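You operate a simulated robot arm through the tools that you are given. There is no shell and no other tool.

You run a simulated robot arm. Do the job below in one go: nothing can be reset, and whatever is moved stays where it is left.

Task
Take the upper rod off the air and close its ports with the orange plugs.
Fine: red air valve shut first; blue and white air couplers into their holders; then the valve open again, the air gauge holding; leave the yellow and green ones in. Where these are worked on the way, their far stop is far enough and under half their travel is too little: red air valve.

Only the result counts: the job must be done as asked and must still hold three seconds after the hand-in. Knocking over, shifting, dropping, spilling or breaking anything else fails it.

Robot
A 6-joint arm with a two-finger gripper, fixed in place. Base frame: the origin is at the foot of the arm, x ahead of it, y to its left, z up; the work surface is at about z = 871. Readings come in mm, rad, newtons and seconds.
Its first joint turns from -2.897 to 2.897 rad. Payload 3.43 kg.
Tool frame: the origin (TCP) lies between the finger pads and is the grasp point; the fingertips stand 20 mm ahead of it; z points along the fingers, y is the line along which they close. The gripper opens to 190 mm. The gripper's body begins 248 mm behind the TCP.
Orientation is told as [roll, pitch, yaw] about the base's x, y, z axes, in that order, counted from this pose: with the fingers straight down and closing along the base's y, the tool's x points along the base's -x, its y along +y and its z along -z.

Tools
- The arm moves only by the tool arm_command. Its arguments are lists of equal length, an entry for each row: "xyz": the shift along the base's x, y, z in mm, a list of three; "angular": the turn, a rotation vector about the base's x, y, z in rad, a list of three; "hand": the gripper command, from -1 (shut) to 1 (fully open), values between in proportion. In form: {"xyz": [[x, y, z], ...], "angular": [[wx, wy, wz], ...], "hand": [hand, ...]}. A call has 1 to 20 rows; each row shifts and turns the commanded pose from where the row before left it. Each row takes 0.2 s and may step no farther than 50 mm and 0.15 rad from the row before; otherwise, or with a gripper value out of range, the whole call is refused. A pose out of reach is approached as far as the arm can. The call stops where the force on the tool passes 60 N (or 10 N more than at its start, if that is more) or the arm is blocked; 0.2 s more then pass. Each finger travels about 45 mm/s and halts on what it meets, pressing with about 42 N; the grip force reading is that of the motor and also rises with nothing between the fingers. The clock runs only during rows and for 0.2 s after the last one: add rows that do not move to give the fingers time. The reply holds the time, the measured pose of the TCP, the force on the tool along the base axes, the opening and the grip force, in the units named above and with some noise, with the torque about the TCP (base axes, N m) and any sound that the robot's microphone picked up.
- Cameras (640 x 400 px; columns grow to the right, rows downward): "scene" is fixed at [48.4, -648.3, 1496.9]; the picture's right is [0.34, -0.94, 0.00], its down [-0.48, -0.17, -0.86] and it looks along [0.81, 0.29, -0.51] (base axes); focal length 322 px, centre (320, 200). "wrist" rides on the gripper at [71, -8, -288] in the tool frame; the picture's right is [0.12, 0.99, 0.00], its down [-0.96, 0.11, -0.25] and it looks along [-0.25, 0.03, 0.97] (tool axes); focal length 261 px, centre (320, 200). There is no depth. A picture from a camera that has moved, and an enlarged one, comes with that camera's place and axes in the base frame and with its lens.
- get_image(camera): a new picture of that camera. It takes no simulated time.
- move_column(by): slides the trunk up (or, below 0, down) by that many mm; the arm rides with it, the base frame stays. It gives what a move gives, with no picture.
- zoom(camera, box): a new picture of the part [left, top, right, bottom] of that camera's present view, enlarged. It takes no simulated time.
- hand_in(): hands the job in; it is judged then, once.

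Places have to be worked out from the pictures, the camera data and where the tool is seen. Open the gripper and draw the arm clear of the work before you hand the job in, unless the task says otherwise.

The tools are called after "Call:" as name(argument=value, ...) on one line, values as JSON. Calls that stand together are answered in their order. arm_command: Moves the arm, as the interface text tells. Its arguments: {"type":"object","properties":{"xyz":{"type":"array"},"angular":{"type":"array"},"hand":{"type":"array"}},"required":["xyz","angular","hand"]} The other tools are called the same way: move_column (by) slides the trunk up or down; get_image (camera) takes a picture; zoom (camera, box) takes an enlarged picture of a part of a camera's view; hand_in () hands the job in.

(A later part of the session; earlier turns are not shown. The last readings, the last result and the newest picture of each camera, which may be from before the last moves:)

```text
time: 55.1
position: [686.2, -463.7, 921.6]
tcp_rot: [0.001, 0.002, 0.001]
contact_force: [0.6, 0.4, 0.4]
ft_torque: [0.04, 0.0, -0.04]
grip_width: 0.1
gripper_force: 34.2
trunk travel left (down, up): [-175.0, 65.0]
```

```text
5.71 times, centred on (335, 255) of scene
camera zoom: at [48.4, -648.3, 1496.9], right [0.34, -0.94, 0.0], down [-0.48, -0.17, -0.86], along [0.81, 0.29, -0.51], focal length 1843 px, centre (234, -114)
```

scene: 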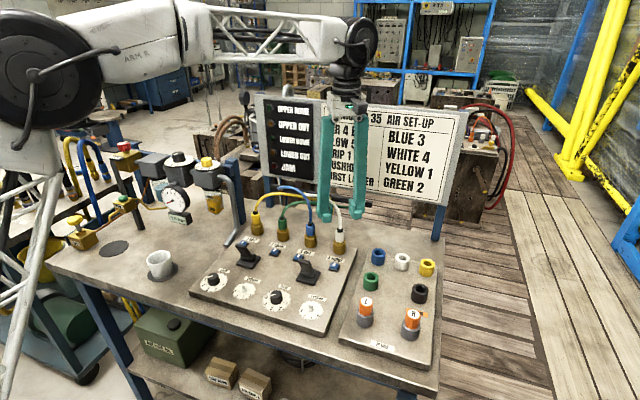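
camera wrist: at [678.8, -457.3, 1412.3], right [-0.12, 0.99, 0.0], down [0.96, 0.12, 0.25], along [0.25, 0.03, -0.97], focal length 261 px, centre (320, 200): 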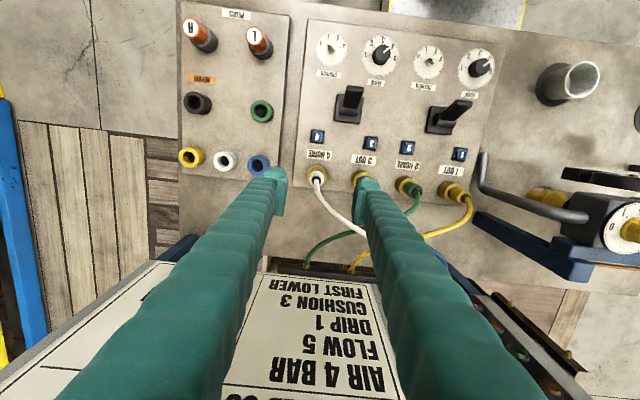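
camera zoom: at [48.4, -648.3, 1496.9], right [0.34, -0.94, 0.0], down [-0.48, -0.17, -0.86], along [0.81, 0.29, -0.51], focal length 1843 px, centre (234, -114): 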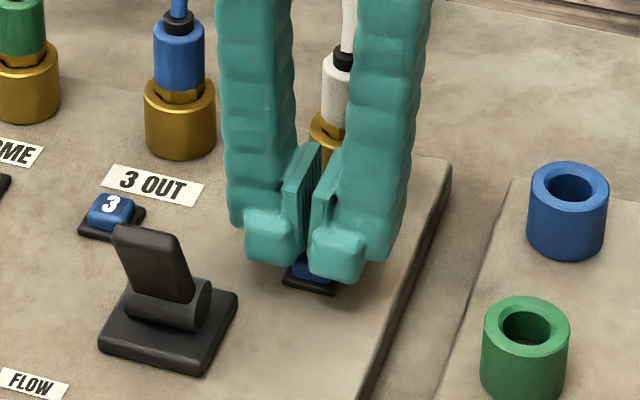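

No contact yet at tip z about 902. I continue down in 1.5 mm steps.

Call:
arm_command(xyz=[[0, 0, -1.5], [0, 0, 0]], angular=[[0, 0, 0], [0, 0, 0]], hand=[-1, -1])

Call:
arm_command(xyz=[[0, 0, -1.5], [0, 0, 0]], angular=[[0, 0, 0], [0, 0, 0]], hand=[-1, -1])

Call:
arm_command(xyz=[[0, 0, -1.5], [0, 0, 0]], angular=[[0, 0, 0], [0, 0, 0]], hand=[-1, -1])

Call:
zoom(camera="scene", box=[300, 220, 370, 290])

```text
time: 55.7
position: [686.1, -462.5, 920.0]
tcp_rot: [0.0, 0.003, 0.001]
contact_force: [0.8, -0.3, 0.5]
ft_torque: [-0.01, 0.03, -0.01]
grip_width: 0.0
gripper_force: 34.5
trunk travel left (down, up): [-175.0, 65.0]
```

```text
time: 56.3
position: [685.6, -462.0, 918.7]
tcp_rot: [0.002, 0.001, 0.004]
contact_force: [0.5, 0.0, -1.1]
ft_torque: [0.05, -0.02, 0.04]
grip_width: 0.0
gripper_force: 33.8
trunk travel left (down, up): [-175.0, 65.0]
```

```text
time: 56.9
position: [684.7, -462.6, 916.7]
tcp_rot: [0.0, 0.0, 0.002]
contact_force: [0.7, 0.0, 0.3]
ft_torque: [0.03, 0.01, 0.0]
grip_width: 0.1
gripper_force: 34.1
trunk travel left (down, up): [-175.0, 65.0]
```

```text
5.71 times, centred on (335, 255) of scene
camera zoom: at [48.4, -648.3, 1496.9], right [0.34, -0.94, 0.0], down [-0.48, -0.17, -0.86], along [0.81, 0.29, -0.51], focal length 1843 px, centre (234, -114)
```

zoom: 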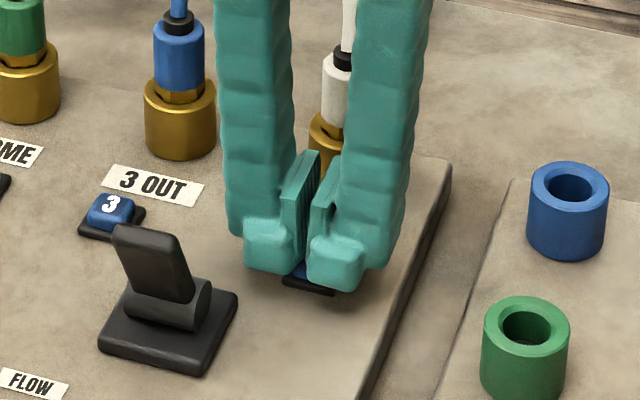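

Still no contact at tip z ≈ 897, so the cap top is lower than estimated. I go on down slowly.

Call:
arm_command(xyz=[[0, 0, -1.5], [0, 0, 0]], angular=[[0, 0, 0], [0, 0, 0]], hand=[-1, -1])

Call:
arm_command(xyz=[[0, 0, -1.5], [0, 0, 0]], angular=[[0, 0, 0], [0, 0, 0]], hand=[-1, -1])

Call:
arm_command(xyz=[[0, 0, -1], [0, 0, 0]], angular=[[0, 0, 0], [0, 0, 0]], hand=[-1, -1])

Call:
zoom(camera="scene", box=[310, 235, 360, 285])

```text
time: 57.5
position: [685.2, -462.8, 915.1]
tcp_rot: [0.002, 0.001, 0.003]
contact_force: [-0.4, -0.2, -0.9]
ft_torque: [0.0, 0.04, -0.02]
grip_width: 0.0
gripper_force: 34.0
trunk travel left (down, up): [-175.0, 65.0]
```

```text
time: 58.1
position: [686.6, -462.8, 914.9]
tcp_rot: [0.002, 0.001, 0.001]
contact_force: [-0.1, -0.4, 0.9]
ft_torque: [-0.03, 0.02, 0.03]
grip_width: 0.2
gripper_force: 34.2
trunk travel left (down, up): [-175.0, 65.0]
```

```text
time: 58.7
position: [686.6, -462.5, 913.7]
tcp_rot: [0.0, 0.002, 0.003]
contact_force: [0.6, 0.6, 1.2]
ft_torque: [-0.02, -0.03, 0.03]
grip_width: 0.0
gripper_force: 34.2
trunk travel left (down, up): [-175.0, 65.0]
```

```text
8.00 times, centred on (335, 260) of scene
camera zoom: at [48.4, -648.3, 1496.9], right [0.34, -0.94, 0.0], down [-0.48, -0.17, -0.86], along [0.81, 0.29, -0.51], focal length 2580 px, centre (200, -280)
```

zoom: 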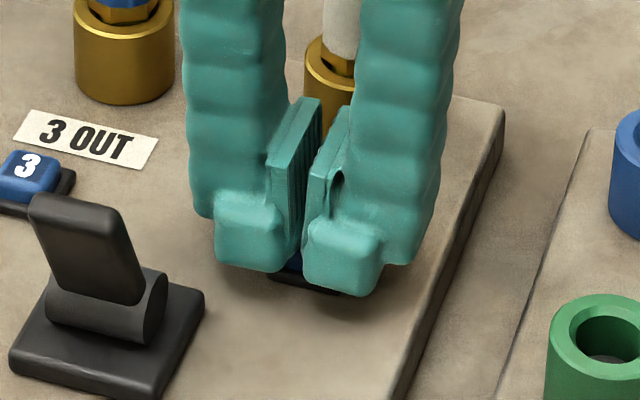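

Call:
arm_command(xyz=[[0, 0, -1], [0, 0, 0]], angular=[[0, 0, 0], [0, 0, 0]], hand=[-1, -1])

Call:
arm_command(xyz=[[0, 0, -1], [0, 0, 0]], angular=[[0, 0, 0], [0, 0, 0]], hand=[-1, -1])

Call:
arm_command(xyz=[[0, 0, -1], [0, 0, 0]], angular=[[0, 0, 0], [0, 0, 0]], hand=[-1, -1])

```text
time: 59.3
position: [685.9, -463.1, 912.2]
tcp_rot: [0.002, 0.002, 0.002]
contact_force: [0.4, 0.8, 1.3]
ft_torque: [-0.03, -0.01, 0.01]
grip_width: 0.0
gripper_force: 34.5
trunk travel left (down, up): [-175.0, 65.0]
```

```text
time: 59.9
position: [685.8, -462.4, 912.4]
tcp_rot: [0.0, 0.0, 0.001]
contact_force: [0.9, -1.0, 2.6]
ft_torque: [-0.05, -0.02, 0.02]
grip_width: 0.1
gripper_force: 34.5
trunk travel left (down, up): [-175.0, 65.0]
heard: click
```

```text
time: 60.5
position: [686.0, -462.3, 910.3]
tcp_rot: [0.001, 0.001, 0.002]
contact_force: [0.4, 0.1, 2.9]
ft_torque: [-0.04, -0.03, -0.04]
grip_width: 0.0
gripper_force: 33.8
trunk travel left (down, up): [-175.0, 65.0]
```

A click was heard as the button went in. I check the coupler and panel before lifting off.

Call:
zoom(camera="scene", box=[315, 215, 365, 260])

Call:
arm_command(xyz=[[0, 0, 10], [0, 0, 30], [0, 0, 30], [0, 0, 20], [0, 0, 0]], angular=[[0, 0, 0], [0, 0, 0], [0, 0, 0], [0, 0, 0], [0, 0, 0]], hand=[-1, -1, -0.45, -0.45, -0.45])

Call:
zoom(camera="scene", box=[280, 200, 390, 290])

Call:
zoom(camera="wrist", box=[260, 130, 380, 230])

```text
8.89 times, centred on (340, 238) of scene
camera zoom: at [48.4, -648.3, 1496.9], right [0.34, -0.94, 0.0], down [-0.48, -0.17, -0.86], along [0.81, 0.29, -0.51], focal length 2867 px, centre (142, -133)
```

zoom: 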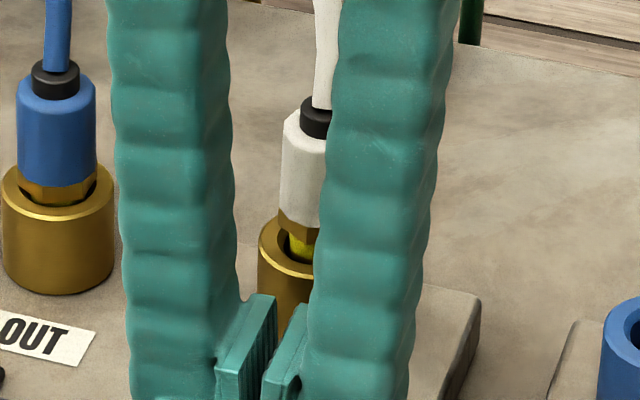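

```text
time: 61.7
position: [685.5, -462.2, 999.5]
tcp_rot: [0.002, 0.002, 0.002]
contact_force: [-1.0, 0.5, 0.0]
ft_torque: [0.04, 0.02, -0.01]
grip_width: 52.2
gripper_force: 0.1
trunk travel left (down, up): [-175.0, 65.0]
```

```text
4.44 times, centred on (335, 245) of scene
camera zoom: at [48.4, -648.3, 1496.9], right [0.34, -0.94, 0.0], down [-0.48, -0.17, -0.86], along [0.81, 0.29, -0.51], focal length 1434 px, centre (253, 0)
```

zoom: 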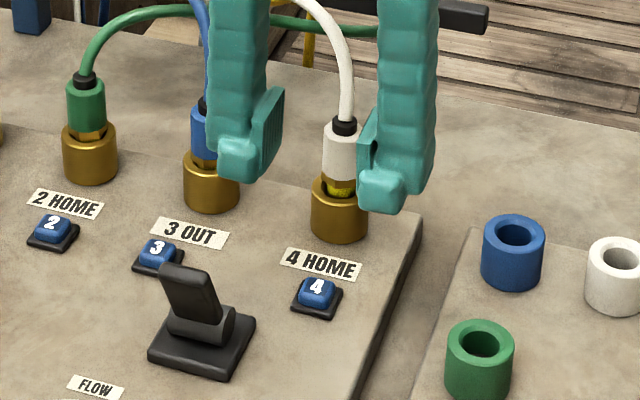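

```text
4.00 times, centred on (320, 180) of wrist
camera zoom: at [614.6, -470.6, 1288.2], right [-0.12, 0.99, 0.0], down [0.96, 0.12, 0.25], along [0.24, 0.03, -0.97], focal length 1043 px, centre (320, 280)
```

zoom: 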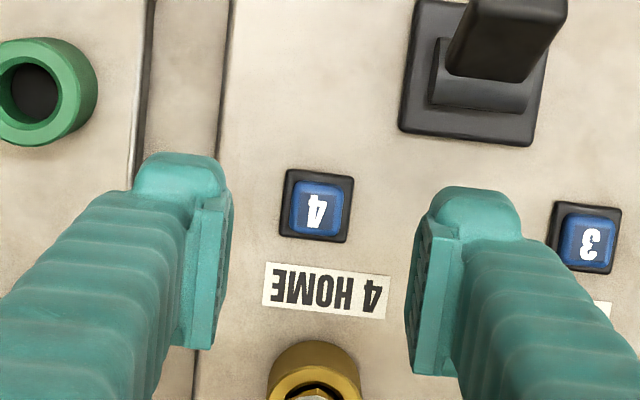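

Button 4 is the latch release: the white coupler has popped up a few mm showing a yellow band. I'll release port 3 the same way, so I move over button 3.

Call:
arm_command(xyz=[[0, 0, 20], [0, 34, 0], [0, 34, 0], [2, 34, 0], [0, 0, 0]], angular=[[0, 0, 0], [0, 0, 0], [0, 0, 0], [0, 0, 0], [0, 0, 0]], hand=[-0.35, -0.35, -0.35, -0.35, -0.35])

Call:
zoom(camera="wrist", box=[260, 130, 380, 230])

```text
time: 62.9
position: [688.1, -360.5, 1020.1]
tcp_rot: [0.003, 0.003, 0.002]
contact_force: [0.1, 0.0, -0.5]
ft_torque: [-0.02, -0.01, 0.01]
grip_width: 61.8
gripper_force: 0.1
trunk travel left (down, up): [-175.0, 65.0]
```

```text
4.00 times, centred on (320, 180) of wrist
camera zoom: at [616.7, -368.1, 1309.2], right [-0.12, 0.99, 0.0], down [0.96, 0.12, 0.25], along [0.24, 0.03, -0.97], focal length 1043 px, centre (320, 280)
```

zoom: 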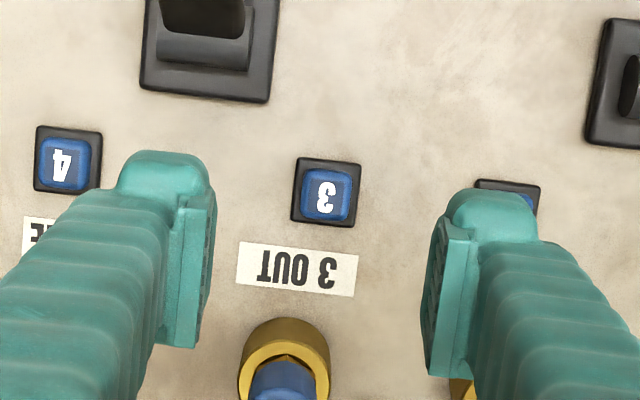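

Button 3 is at about (687, -358). I close the fingers and press it the same way (button 4 clicked at TCP z ≈ 912).

Call:
arm_command(xyz=[[0, 2.5, 0], [0, 0, -25], [0, 0, -25], [0, 0, -25], [0, 0, -20], [0, 0, -8], [0, 0, 0]], angular=[[0, 0, 0], [0, 0, 0], [0, 0, 0], [0, 0, 0], [0, 0, 0], [0, 0, 0], [0, 0, 0]], hand=[-1, -1, -1, -1, -1, -1, -1])

Call:
arm_command(xyz=[[0, 0, -1.5], [0, 0, -1.5], [0, 0, -1.5], [0, 0, -1.5], [0, 0, 0]], angular=[[0, 0, 0], [0, 0, 0], [0, 0, 0], [0, 0, 0], [0, 0, 0]], hand=[-1, -1, -1, -1, -1])

Call:
zoom(camera="scene", box=[270, 210, 350, 280])

```text
time: 64.5
position: [688.1, -358.8, 918.0]
tcp_rot: [0.0, 0.001, 0.002]
contact_force: [1.2, 0.5, 0.0]
ft_torque: [-0.01, 0.02, 0.01]
grip_width: 0.0
gripper_force: 34.0
trunk travel left (down, up): [-175.0, 65.0]
```

```text
time: 65.7
position: [688.2, -357.4, 910.7]
tcp_rot: [0.002, 0.001, 0.001]
contact_force: [0.9, 1.0, 2.0]
ft_torque: [0.06, 0.01, -0.01]
grip_width: 0.2
gripper_force: 34.2
trunk travel left (down, up): [-175.0, 65.0]
heard: click
```

```text
5.71 times, centred on (310, 245) of scene
camera zoom: at [48.4, -648.3, 1496.9], right [0.34, -0.94, 0.0], down [-0.48, -0.17, -0.86], along [0.81, 0.29, -0.51], focal length 1843 px, centre (377, -57)
```

zoom: 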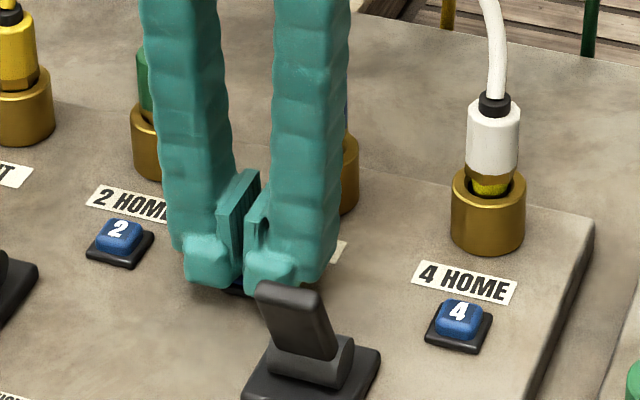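

Second click. I lift straight up, view the result, and move toward the white coupler.

Call:
arm_command(xyz=[[0, 0, 20], [0, 0, 40], [0, 0, 40], [0, 0, 20], [0, -40, 0], [20, -40, 0], [30, -18, 0], [22, 0, 0], [0, 0, 0]], angular=[[0, 0, 0], [0, 0, 0], [0, 0, 0], [0, 0, 0], [0, 0, 0.13], [0, 0, 0.14], [0, 0, 0.14], [0, 0, 0.14], [0, 0, 0]], hand=[-1, -1, -0.45, -0.45, -0.45, -0.45, -0.45, -0.45, -0.45])

Call:
zoom(camera="scene", box=[270, 190, 380, 280])

Call:
zoom(camera="wrist", box=[260, 130, 380, 250])

```text
time: 67.7
position: [759.3, -456.2, 1030.9]
tcp_rot: [0.002, 0.001, 0.551]
contact_force: [-0.3, -0.8, -0.7]
ft_torque: [0.0, 0.02, 0.01]
grip_width: 52.2
gripper_force: 0.1
trunk travel left (down, up): [-175.0, 65.0]
```

```text
4.44 times, centred on (325, 235) of scene
camera zoom: at [48.4, -648.3, 1496.9], right [0.34, -0.94, 0.0], down [-0.48, -0.17, -0.86], along [0.81, 0.29, -0.51], focal length 1434 px, centre (298, 44)
```

zoom: 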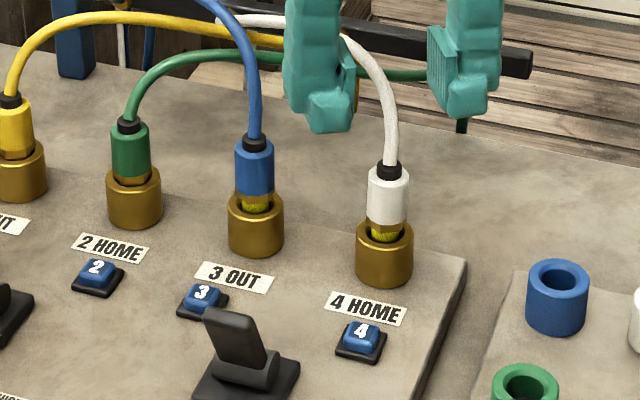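

```text
3.33 times, centred on (320, 190) of wrist
camera zoom: at [703.1, -500.1, 1319.6], right [-0.62, 0.78, 0.0], down [0.76, 0.6, 0.25], along [0.19, 0.15, -0.97], focal length 869 px, centre (320, 233)
```

zoom: 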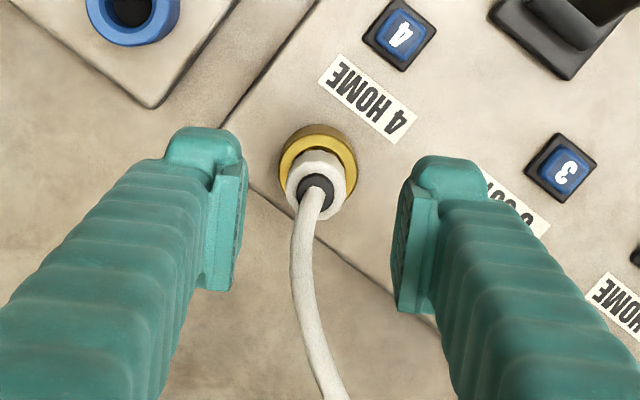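

Both couplers have popped up. I lower around the white sleeve again and grip it.

Call:
arm_command(xyz=[[0, 0, -25], [0, 0, -25], [0, 0, -15], [0, 0, -9], [0, 0, 0], [0, 0, 0], [0, 0, 0], [0, 0, 0], [0, 0, 0]], angular=[[0, 0, 0], [0, 0, 0], [0, 0, 0], [0, 0, 0], [0, 0, 0], [0, 0, 0], [0, 0, 0], [0, 0, 0], [0, 0, 0]], hand=[-0.45, -0.45, -0.45, -0.45, -0.45, -1, -1, -1, -1])

Call:
arm_command(xyz=[[0, 0, 2], [0, 0, 2], [0, 0, 2]], angular=[[0, 0, 0], [0, 0, 0], [0, 0, 0]], hand=[-1, -1, -1])

Call:
zoom(camera="scene", box=[300, 205, 380, 265])

```text
time: 69.7
position: [760.3, -456.8, 957.8]
tcp_rot: [0.003, 0.001, 0.551]
contact_force: [0.0, -0.7, -0.1]
ft_torque: [-0.01, 0.01, 0.0]
grip_width: 23.3
gripper_force: 42.1
trunk travel left (down, up): [-175.0, 65.0]
```

```text
time: 70.5
position: [759.2, -455.2, 962.3]
tcp_rot: [0.001, 0.001, 0.55]
contact_force: [0.0, -0.7, -0.5]
ft_torque: [0.02, -0.02, -0.02]
grip_width: 23.0
gripper_force: 41.7
trunk travel left (down, up): [-175.0, 65.0]
```

```text
6.67 times, centred on (340, 235) of scene
camera zoom: at [48.4, -648.3, 1496.9], right [0.34, -0.94, 0.0], down [-0.48, -0.17, -0.86], along [0.81, 0.29, -0.51], focal length 2150 px, centre (187, -33)
```

zoom: 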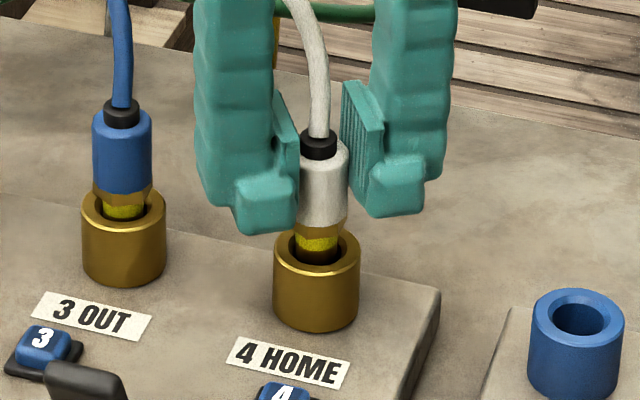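

It comes up freely. I raise it clear of the socket and look at the stem length.

Call:
arm_command(xyz=[[0, 0, 10], [0, 0, 15], [0, 0, 20], [0, 0, 20], [0, 0, 0]], angular=[[0, 0, 0], [0, 0, 0], [0, 0, 0], [0, 0, 0], [0, 0, 0]], hand=[-1, -1, -1, -1, -1])

Call:
zoom(camera="scene", box=[270, 160, 420, 280])

Call:
get_image(camera="wrist")

```text
time: 71.7
position: [760.6, -455.8, 1028.9]
tcp_rot: [0.002, 0.002, 0.552]
contact_force: [1.3, -0.4, -0.8]
ft_torque: [-0.01, -0.01, 0.0]
grip_width: 23.5
gripper_force: 41.9
trunk travel left (down, up): [-175.0, 65.0]
```

```text
3.33 times, centred on (345, 220) of scene
camera zoom: at [48.4, -648.3, 1496.9], right [0.34, -0.94, 0.0], down [-0.48, -0.17, -0.86], along [0.81, 0.29, -0.51], focal length 1075 px, centre (237, 133)
```

zoom: 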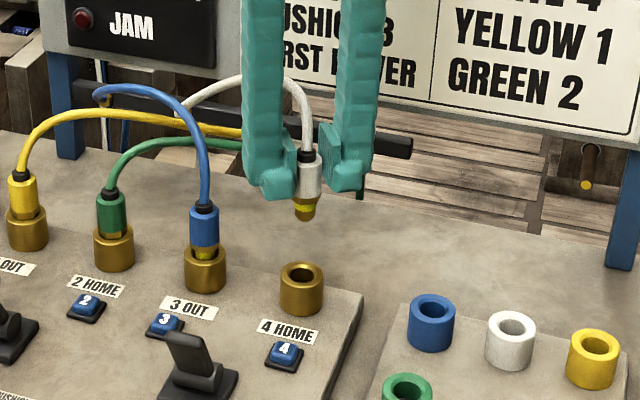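

```text
taken
camera wrist: at [704.0, -499.9, 1317.3], right [-0.62, 0.78, 0.0], down [0.76, 0.6, 0.25], along [0.19, 0.15, -0.97], focal length 261 px, centre (320, 200)
```

wrist: 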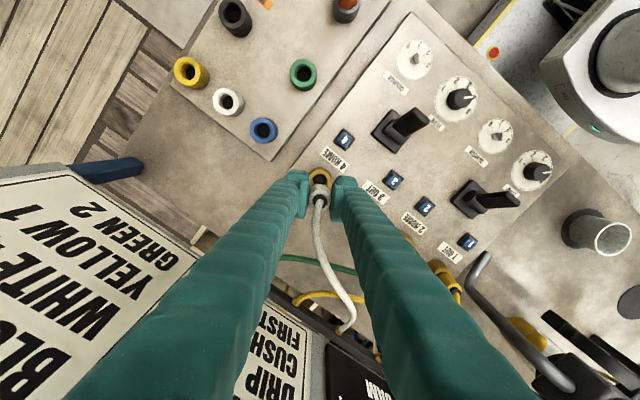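

The white coupler is out with a stub about 25 mm long below the sleeve. I carry it over toward the white holder (about (748, -631), top z ≈ 925), staying high.

Call:
arm_command(xyz=[[-2, -40, 5], [-2, -40, 0], [-4, -40, 0], [-4, -40, 0], [0, -15, 0], [0, 0, 0]], angular=[[0, 0, 0], [0, 0, 0], [0, 0, 0], [0, 0, 0], [0, 0, 0], [0, 0, 0]], hand=[-1, -1, -1, -1, -1, -1])

Call:
zoom(camera="wrist", box=[250, 120, 390, 240])

Call:
zoom(camera="scene", box=[340, 190, 460, 290])

```text
time: 73.1
position: [747.6, -630.6, 1033.3]
tcp_rot: [0.001, 0.001, 0.552]
contact_force: [0.3, 0.2, -0.8]
ft_torque: [0.0, 0.01, 0.0]
grip_width: 23.7
gripper_force: 41.4
trunk travel left (down, up): [-175.0, 65.0]
```

```text
3.33 times, centred on (320, 180) of wrist
camera zoom: at [692.2, -673.4, 1322.7], right [-0.62, 0.78, 0.0], down [0.76, 0.6, 0.25], along [0.19, 0.15, -0.97], focal length 869 px, centre (320, 267)
```

zoom: 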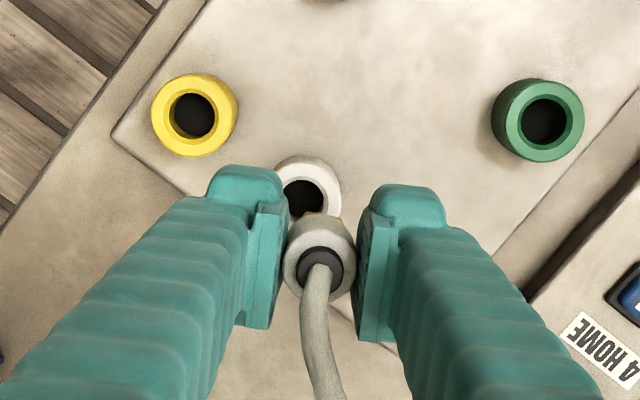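

```text
4.00 times, centred on (400, 240) of scene
camera zoom: at [48.4, -648.3, 1496.9], right [0.34, -0.94, 0.0], down [-0.48, -0.17, -0.86], along [0.81, 0.29, -0.51], focal length 1290 px, centre (0, 40)
```

zoom: 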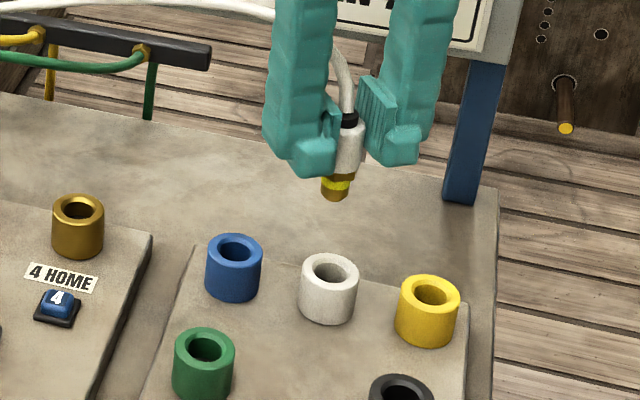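

The ring centre works out at about (748, -636), so I shift -5.5 mm in y and come down to just above the ring.

Call:
arm_command(xyz=[[0.4, -5.5, 0], [0, 0, -20], [0, 0, -20], [0, 0, 0]], angular=[[0, 0, 0], [0, 0, 0], [0, 0, 0], [0, 0, 0]], hand=[-1, -1, -1, -1])

Call:
zoom(camera="wrist", box=[280, 150, 360, 220])

Call:
zoom(camera="scene", box=[370, 210, 450, 280])

```text
time: 74.1
position: [749.5, -636.5, 994.2]
tcp_rot: [0.002, 0.002, 0.552]
contact_force: [0.3, -0.3, -0.9]
ft_torque: [0.02, -0.05, 0.03]
grip_width: 23.7
gripper_force: 42.3
trunk travel left (down, up): [-175.0, 65.0]
```

```text
5.71 times, centred on (320, 185) of wrist
camera zoom: at [693.1, -680.2, 1282.5], right [-0.62, 0.78, 0.0], down [0.76, 0.6, 0.25], along [0.19, 0.15, -0.97], focal length 1489 px, centre (320, 286)
```

zoom: 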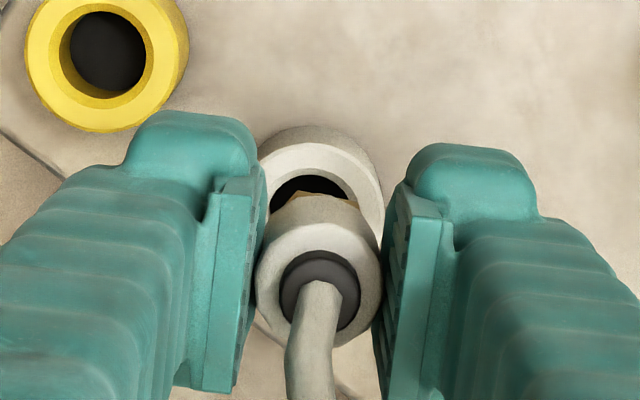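

```text
5.71 times, centred on (410, 245) of scene
camera zoom: at [48.4, -648.3, 1496.9], right [0.34, -0.94, 0.0], down [-0.48, -0.17, -0.86], along [0.81, 0.29, -0.51], focal length 1843 px, centre (-194, -57)
```

zoom: 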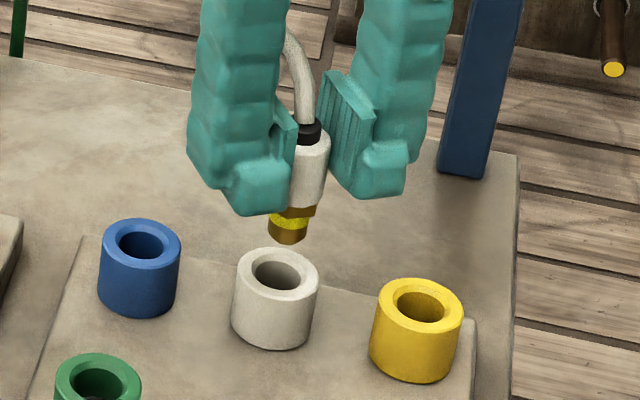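

The coupler hangs straight; I zoom in to pin down the ring centre before lowering.

Call:
zoom(camera="wrist", box=[300, 165, 340, 205])

Call:
zoom(camera="scene", box=[385, 235, 425, 275])

```text
10.00 times, centred on (320, 185) of wrist
camera zoom: at [693.1, -680.2, 1282.5], right [-0.62, 0.78, 0.0], down [0.76, 0.6, 0.25], along [0.19, 0.15, -0.97], focal length 2606 px, centre (320, 350)
```

zoom: 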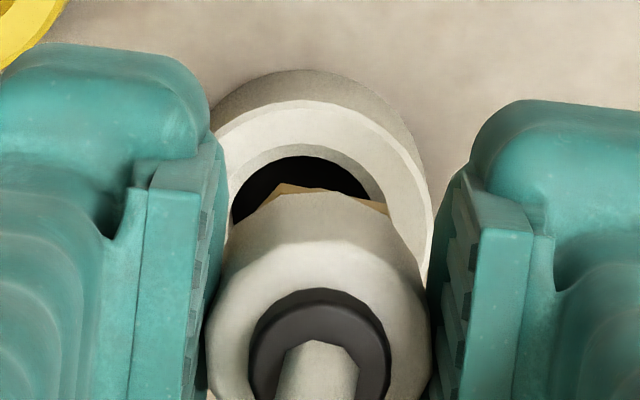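

```text
10.00 times, centred on (405, 255) of scene
camera zoom: at [48.4, -648.3, 1496.9], right [0.34, -0.94, 0.0], down [-0.48, -0.17, -0.86], along [0.81, 0.29, -0.51], focal length 3225 px, centre (-530, -350)
```

zoom: 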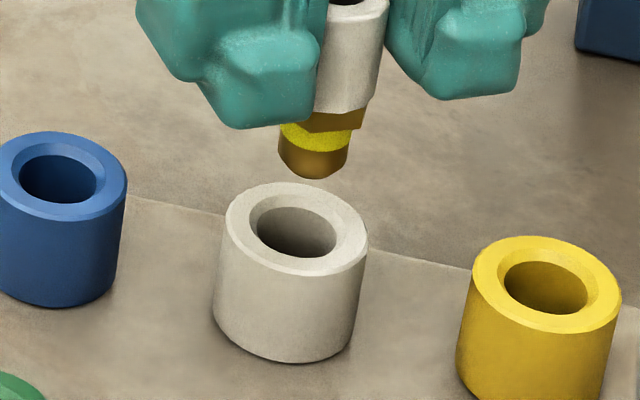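

Both views agree the ring is about 2 mm further in +x and 1 mm in +y. I correct and lower slowly, watching for side force.

Call:
arm_command(xyz=[[2.2, 1, 0], [0, 0, -10], [0, 0, -8], [0, 0, 0]], angular=[[0, 0, 0], [0, 0, 0], [0, 0, 0], [0, 0, 0]], hand=[-1, -1, -1, -1])

Call:
zoom(camera="wrist", box=[300, 165, 340, 205])

Call:
zoom(camera="scene", box=[385, 235, 425, 275])

```text
time: 75.1
position: [751.2, -634.4, 975.2]
tcp_rot: [0.001, 0.002, 0.553]
contact_force: [-0.2, -0.2, -0.4]
ft_torque: [0.0, 0.02, 0.0]
grip_width: 23.7
gripper_force: 41.8
trunk travel left (down, up): [-175.0, 65.0]
```

```text
10.00 times, centred on (320, 185) of wrist
camera zoom: at [694.9, -679.4, 1264.8], right [-0.62, 0.78, 0.0], down [0.76, 0.6, 0.25], along [0.19, 0.15, -0.97], focal length 2606 px, centre (320, 350)
```

zoom: 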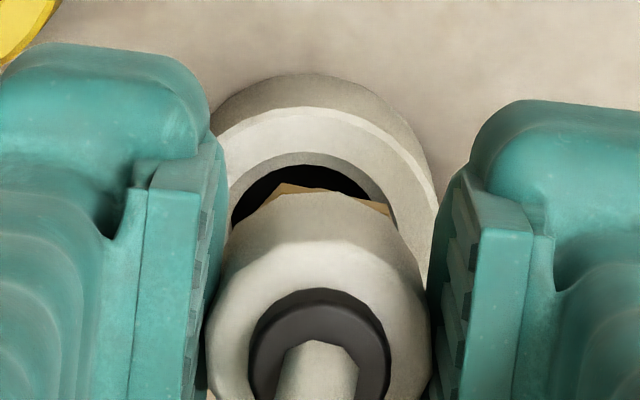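

```text
10.00 times, centred on (405, 255) of scene
camera zoom: at [48.4, -648.3, 1496.9], right [0.34, -0.94, 0.0], down [-0.48, -0.17, -0.86], along [0.81, 0.29, -0.51], focal length 3225 px, centre (-530, -350)
```

zoom: 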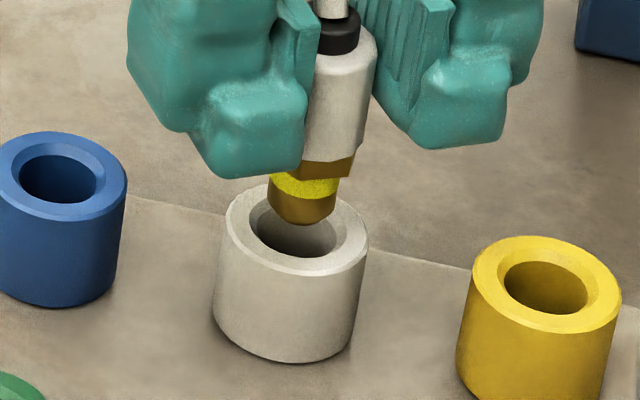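

Alignment looks within about 1 mm. I lower in small steps and watch the force.

Call:
arm_command(xyz=[[0, 0.5, -3], [0, 0, -3], [0, 0, 0]], angular=[[0, 0, 0], [0, 0, 0], [0, 0, 0]], hand=[-1, -1, -1])

Call:
arm_command(xyz=[[0, 0, -3], [0, 0, -3], [0, 0, 0]], angular=[[0, 0, 0], [0, 0, 0], [0, 0, 0]], hand=[-1, -1, -1])

Call:
zoom(camera="scene", box=[385, 235, 425, 275])

```text
time: 75.9
position: [749.7, -636.0, 969.1]
tcp_rot: [0.003, 0.001, 0.552]
contact_force: [-0.5, -0.5, -0.6]
ft_torque: [0.0, 0.01, 0.03]
grip_width: 23.6
gripper_force: 42.0
trunk travel left (down, up): [-175.0, 65.0]
```

```text
time: 76.7
position: [750.4, -635.5, 964.2]
tcp_rot: [0.002, 0.002, 0.553]
contact_force: [3.5, -0.9, 0.4]
ft_torque: [-0.02, -0.11, -0.02]
grip_width: 23.3
gripper_force: 42.4
trunk travel left (down, up): [-175.0, 65.0]
```

```text
10.00 times, centred on (405, 255) of scene
camera zoom: at [48.4, -648.3, 1496.9], right [0.34, -0.94, 0.0], down [-0.48, -0.17, -0.86], along [0.81, 0.29, -0.51], focal length 3225 px, centre (-530, -350)
```

zoom: 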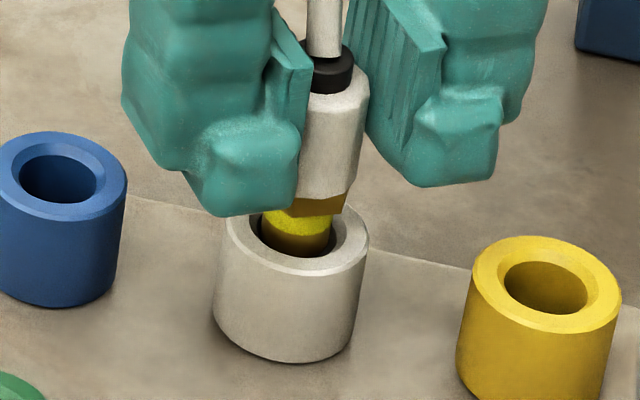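

The stub is entering the ring cleanly. A small +x reaction suggests shifting 0.8 mm in +x; I continue down until it seats.

Call:
arm_command(xyz=[[0.8, 0, -3], [0, 0, -3], [0, 0, 0]], angular=[[0, 0, 0], [0, 0, 0], [0, 0, 0]], hand=[-1, -1, -1])

Call:
arm_command(xyz=[[0, 0, -3], [0, 0, -2], [0, 0, 0]], angular=[[0, 0, 0], [0, 0, 0], [0, 0, 0]], hand=[-1, -1, -1])

Call:
arm_command(xyz=[[0, 0, -2], [0, 0, -2], [0, 0, 0]], angular=[[0, 0, 0], [0, 0, 0], [0, 0, 0]], hand=[-1, -1, -1])

Call:
zoom(camera="scene", box=[385, 235, 425, 275])

```text
time: 77.5
position: [752.2, -636.1, 955.9]
tcp_rot: [0.002, 0.002, 0.551]
contact_force: [0.7, 0.7, -1.0]
ft_torque: [0.01, 0.01, 0.02]
grip_width: 23.8
gripper_force: 41.6
trunk travel left (down, up): [-175.0, 65.0]
```

```text
time: 78.3
position: [751.0, -635.9, 952.6]
tcp_rot: [0.003, 0.003, 0.552]
contact_force: [-0.4, -0.1, 0.6]
ft_torque: [0.0, 0.02, 0.02]
grip_width: 23.7
gripper_force: 41.9
trunk travel left (down, up): [-175.0, 65.0]
```

```text
time: 79.1
position: [751.1, -635.2, 949.4]
tcp_rot: [0.0, -0.001, 0.551]
contact_force: [0.6, -1.4, 10.7]
ft_torque: [-0.05, -0.07, 0.0]
grip_width: 24.0
gripper_force: 41.9
trunk travel left (down, up): [-175.0, 65.0]
```

```text
10.00 times, centred on (405, 255) of scene
camera zoom: at [48.4, -648.3, 1496.9], right [0.34, -0.94, 0.0], down [-0.48, -0.17, -0.86], along [0.81, 0.29, -0.51], focal length 3225 px, centre (-530, -350)
```

zoom: 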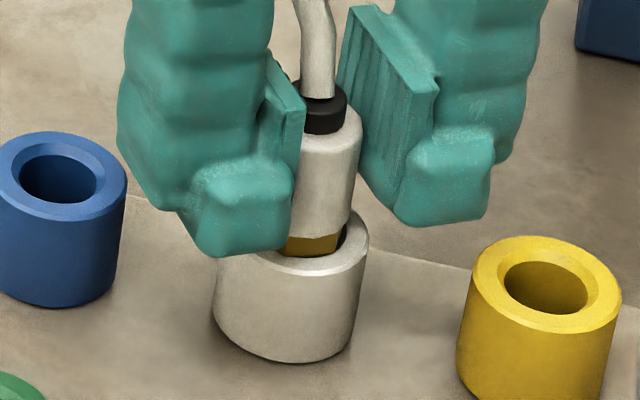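

Seating force 10.7 N at TCP z ≈ 949, the same depth as it sat in the port. I press slightly more to be sure, then open.

Call:
arm_command(xyz=[[0, 0, -1], [0, 0, 0]], angular=[[0, 0, 0], [0, 0, 0]], hand=[-1, -1])

Call:
arm_command(xyz=[[0, 0, 1], [0, 0, 0], [0, 0, 0], [0, 0, 0]], angular=[[0, 0, 0], [0, 0, 0], [0, 0, 0], [0, 0, 0]], hand=[-1, -0.5, -0.5, -0.5])

Call:
zoom(camera="scene", box=[370, 220, 430, 280])

Call:
zoom(camera="wrist", box=[280, 150, 360, 220])

```text
time: 79.7
position: [750.3, -635.4, 949.0]
tcp_rot: [-0.001, 0.0, 0.551]
contact_force: [2.1, -3.6, 23.8]
ft_torque: [-0.09, -0.19, 0.0]
grip_width: 23.6
gripper_force: 42.2
trunk travel left (down, up): [-175.0, 65.0]
```

```text
time: 80.7
position: [751.0, -635.5, 948.1]
tcp_rot: [0.002, -0.001, 0.551]
contact_force: [-0.5, 0.1, 0.1]
ft_torque: [0.0, -0.01, -0.02]
grip_width: 47.7
gripper_force: 0.1
trunk travel left (down, up): [-175.0, 65.0]
```

```text
6.67 times, centred on (400, 250) of scene
camera zoom: at [48.4, -648.3, 1496.9], right [0.34, -0.94, 0.0], down [-0.48, -0.17, -0.86], along [0.81, 0.29, -0.51], focal length 2150 px, centre (-213, -133)
```

zoom: 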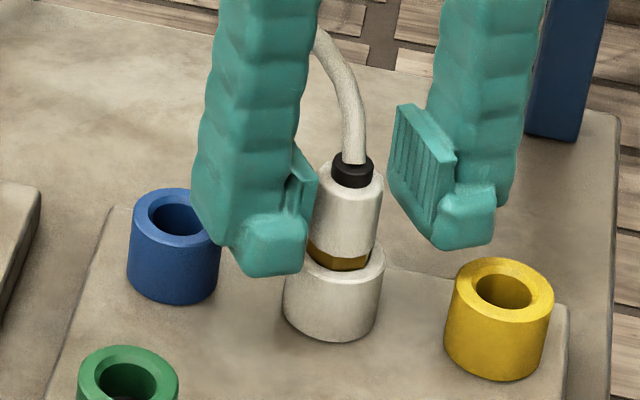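

```text
5.71 times, centred on (320, 185) of wrist
camera zoom: at [695.0, -679.6, 1236.9], right [-0.62, 0.78, 0.0], down [0.76, 0.6, 0.25], along [0.19, 0.15, -0.97], focal length 1489 px, centre (320, 286)
```

zoom: 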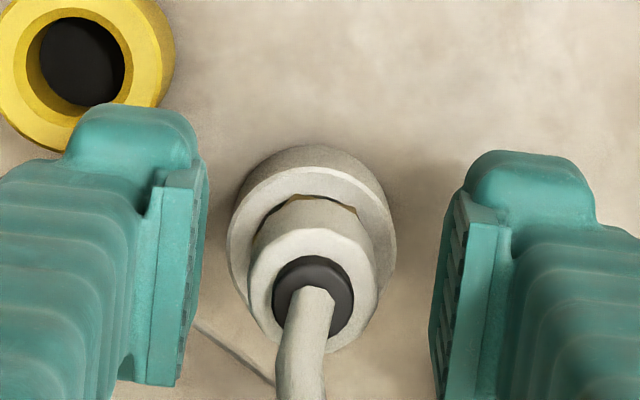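

White sits upright in its white holder, seated around (751, -635.5). I lift off and go to the blue coupler at port 3.

Call:
arm_command(xyz=[[0, 0, 25], [0, 0, 30], [0, 0, 30], [2, 45, 0], [2, 45, 0], [2, 45, 0], [2, 45, 0], [0, 45, 0], [0, 45, 0], [0, 0, 0]], angular=[[0, 0, 0], [0, 0, 0], [0, 0, 0], [0, 0, 0], [0, 0, 0], [0, 0, 0], [0, 0, 0], [0, 0, 0], [0, 0, 0], [0, 0, 0]], hand=[-0.45, -0.45, -0.45, -0.45, -0.45, -0.45, -0.45, -0.45, -0.45, -0.45])

Call:
zoom(camera="wrist", box=[260, 130, 380, 250])

Call:
get_image(camera="scene")

```text
time: 82.9
position: [758.8, -363.8, 1030.7]
tcp_rot: [0.001, 0.003, 0.551]
contact_force: [-0.2, 0.1, 0.9]
ft_torque: [-0.05, -0.03, -0.03]
grip_width: 52.3
gripper_force: 0.0
trunk travel left (down, up): [-175.0, 65.0]
```

```text
3.33 times, centred on (320, 190) of wrist
camera zoom: at [702.8, -407.5, 1320.3], right [-0.62, 0.78, 0.0], down [0.76, 0.6, 0.25], along [0.19, 0.15, -0.97], focal length 869 px, centre (320, 233)
```

zoom: 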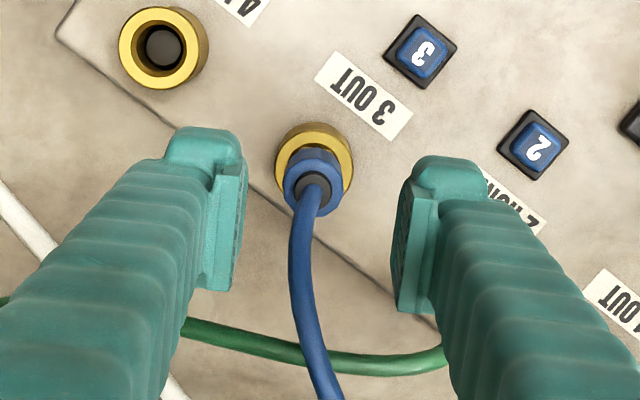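

```text
taken
```

scene: 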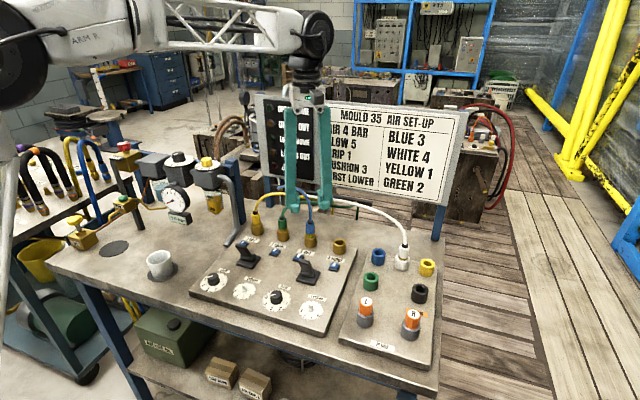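

The blue coupler is within 2 mm of the axis. I adjust -1.5 mm in y, lower around it and grip.

Call:
arm_command(xyz=[[0.3, -1.5, -25], [0, 0, -25], [0, 0, -15], [0, 0, -9], [0, 0, 0], [0, 0, 0], [0, 0, 0], [0, 0, 0], [0, 0, 0]], angular=[[0, 0, 0], [0, 0, 0], [0, 0, 0], [0, 0, 0], [0, 0, 0], [0, 0, 0], [0, 0, 0], [0, 0, 0], [0, 0, 0]], hand=[-0.45, -0.45, -0.45, -0.45, -0.45, -1, -1, -1, -1])

Call:
zoom(camera="wrist", box=[280, 150, 360, 220])

Call:
arm_command(xyz=[[0, 0, 3], [0, 0, 5], [0, 0, 10], [0, 0, 15], [0, 0, 20], [0, 0, 20], [0, 0, 0]], angular=[[0, 0, 0], [0, 0, 0], [0, 0, 0], [0, 0, 0], [0, 0, 0], [0, 0, 0], [0, 0, 0]], hand=[-1, -1, -1, -1, -1, -1, -1])

Call:
zoom(camera="scene", box=[250, 160, 400, 280])

```text
time: 84.9
position: [759.2, -366.3, 958.1]
tcp_rot: [0.003, 0.003, 0.552]
contact_force: [-0.3, -0.5, 0.8]
ft_torque: [0.0, 0.0, 0.01]
grip_width: 23.4
gripper_force: 41.9
trunk travel left (down, up): [-175.0, 65.0]
```

```text
5.71 times, centred on (320, 185) of wrist
camera zoom: at [703.2, -410.3, 1246.9], right [-0.62, 0.78, 0.0], down [0.76, 0.6, 0.25], along [0.19, 0.15, -0.97], focal length 1489 px, centre (320, 286)
```

zoom: 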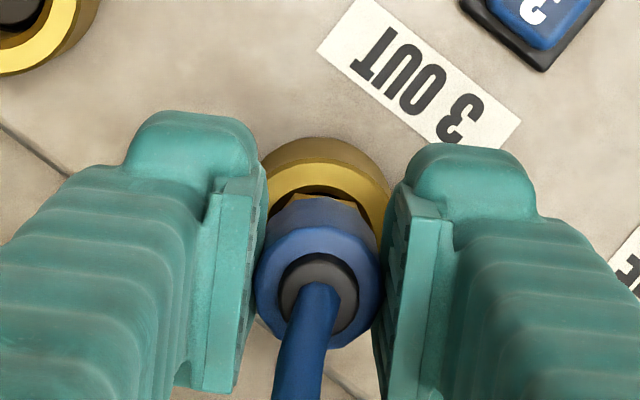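

```text
time: 86.5
position: [759.6, -366.2, 1033.3]
tcp_rot: [0.002, 0.002, 0.551]
contact_force: [0.2, -0.4, 0.0]
ft_torque: [-0.01, 0.04, -0.01]
grip_width: 23.1
gripper_force: 42.5
trunk travel left (down, up): [-175.0, 65.0]
```

```text
3.33 times, centred on (325, 220) of scene
camera zoom: at [48.4, -648.3, 1496.9], right [0.34, -0.94, 0.0], down [-0.48, -0.17, -0.86], along [0.81, 0.29, -0.51], focal length 1075 px, centre (303, 133)
```

zoom: 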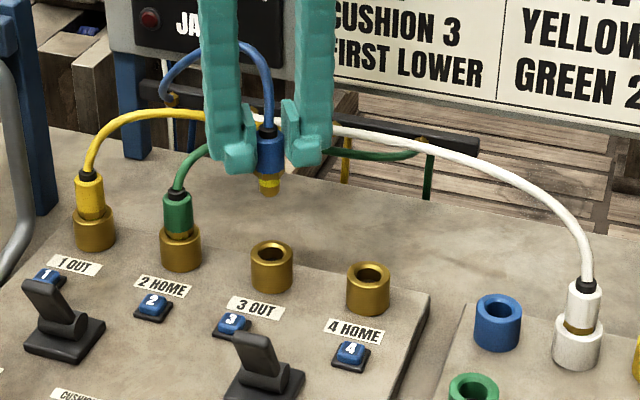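

Blue is out. I carry it to above the blue holder, estimated at (751, -570).

Call:
arm_command(xyz=[[-1.5, -40, 0], [-2, -40, 0], [-2, -40, 0], [-1.5, -40, 0], [-1.5, -40, 0], [0, -3.8, 0], [0, 0, -20], [0, 0, -18], [0, 0, 0]], angular=[[0, 0, 0], [0, 0, 0], [0, 0, 0], [0, 0, 0], [0, 0, 0], [0, 0, 0], [0, 0, 0], [0, 0, 0], [0, 0, 0]], hand=[-1, -1, -1, -1, -1, -1, -1, -1, -1])

Call:
zoom(camera="wrist", box=[300, 165, 340, 205])

Call:
zoom(camera="scene", box=[360, 225, 400, 265])

```text
time: 88.5
position: [751.9, -570.9, 995.6]
tcp_rot: [0.003, 0.002, 0.552]
contact_force: [-0.1, 0.2, -0.4]
ft_torque: [-0.01, 0.0, 0.02]
grip_width: 23.5
gripper_force: 41.8
trunk travel left (down, up): [-175.0, 65.0]
```

```text
10.00 times, centred on (320, 185) of wrist
camera zoom: at [695.8, -614.2, 1283.9], right [-0.62, 0.78, 0.0], down [0.76, 0.6, 0.25], along [0.19, 0.15, -0.97], focal length 2606 px, centre (320, 350)
```

zoom: 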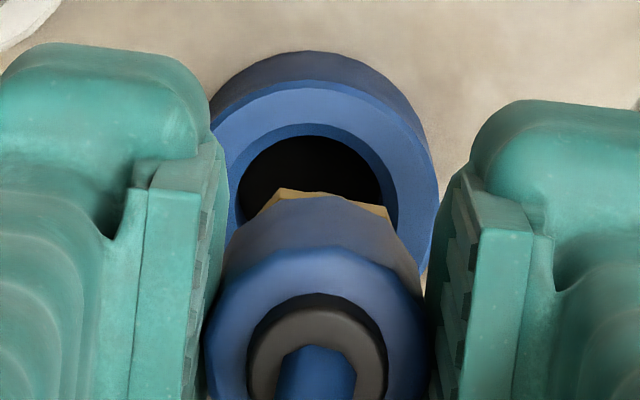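

```text
10.00 times, centred on (380, 245) of scene
camera zoom: at [48.4, -648.3, 1496.9], right [0.34, -0.94, 0.0], down [-0.48, -0.17, -0.86], along [0.81, 0.29, -0.51], focal length 3225 px, centre (-280, -250)
```

zoom: 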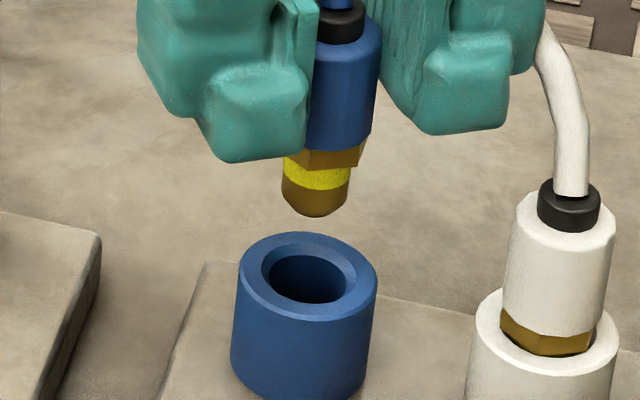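

Compared with the white insertion views, the blue ring is about 1.4 mm in -x and 0.5 mm in -y. I correct and lower toward it.

Call:
arm_command(xyz=[[-1.4, -0.5, 0], [0, 0, -10], [0, 0, -10], [0, 0, 0]], angular=[[0, 0, 0], [0, 0, 0], [0, 0, 0], [0, 0, 0]], hand=[-1, -1, -1, -1])

Call:
zoom(camera="wrist", box=[300, 165, 340, 205])

Call:
zoom(camera="scene", box=[360, 225, 400, 265])

```text
time: 89.5
position: [750.5, -570.6, 975.1]
tcp_rot: [0.002, 0.001, 0.553]
contact_force: [-0.4, -0.2, 0.0]
ft_torque: [-0.02, -0.03, 0.02]
grip_width: 23.7
gripper_force: 42.0
trunk travel left (down, up): [-175.0, 65.0]
```

```text
10.00 times, centred on (320, 185) of wrist
camera zoom: at [694.3, -614.1, 1263.8], right [-0.62, 0.78, 0.0], down [0.76, 0.6, 0.25], along [0.19, 0.15, -0.97], focal length 2606 px, centre (320, 350)
```

zoom: 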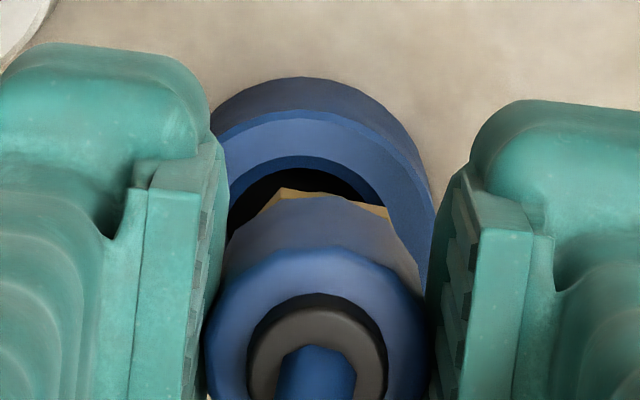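

```text
10.00 times, centred on (380, 245) of scene
camera zoom: at [48.4, -648.3, 1496.9], right [0.34, -0.94, 0.0], down [-0.48, -0.17, -0.86], along [0.81, 0.29, -0.51], focal length 3225 px, centre (-280, -250)
```

zoom: 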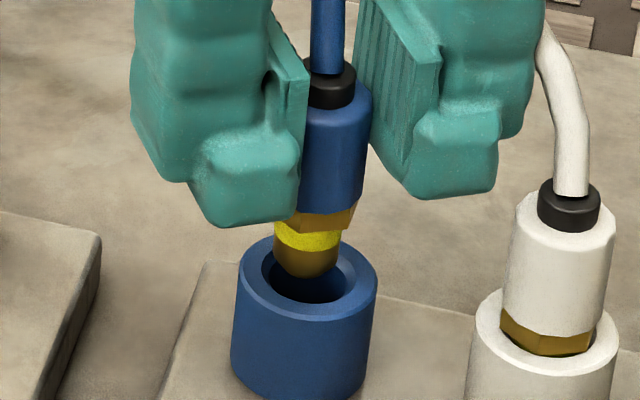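

The stub is over the blue hole. I nudge +0.8 mm in x and lower in small steps.

Call:
arm_command(xyz=[[0.8, -0.3, -3], [0, 0, -3], [0, 0, 0]], angular=[[0, 0, 0], [0, 0, 0], [0, 0, 0]], hand=[-1, -1, -1])

Call:
arm_command(xyz=[[0, 0, -3], [0, 0, -3], [0, 0, 0]], angular=[[0, 0, 0], [0, 0, 0], [0, 0, 0]], hand=[-1, -1, -1])

Call:
zoom(camera="scene", box=[360, 225, 400, 265])

```text
time: 90.3
position: [750.4, -570.7, 968.8]
tcp_rot: [0.001, 0.001, 0.551]
contact_force: [0.3, -0.2, -0.1]
ft_torque: [0.01, 0.02, -0.04]
grip_width: 23.4
gripper_force: 42.0
trunk travel left (down, up): [-175.0, 65.0]
```

```text
time: 91.1
position: [750.0, -571.8, 961.9]
tcp_rot: [0.002, 0.001, 0.551]
contact_force: [3.5, -0.8, 0.2]
ft_torque: [-0.04, -0.13, 0.01]
grip_width: 23.8
gripper_force: 42.4
trunk travel left (down, up): [-175.0, 65.0]
```

```text
10.00 times, centred on (380, 245) of scene
camera zoom: at [48.4, -648.3, 1496.9], right [0.34, -0.94, 0.0], down [-0.48, -0.17, -0.86], along [0.81, 0.29, -0.51], focal length 3225 px, centre (-280, -250)
```

zoom: 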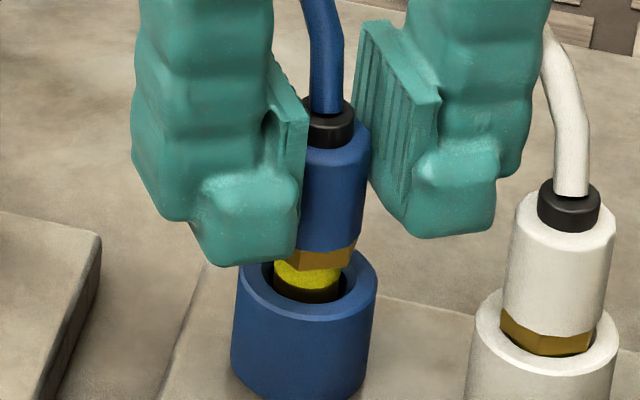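

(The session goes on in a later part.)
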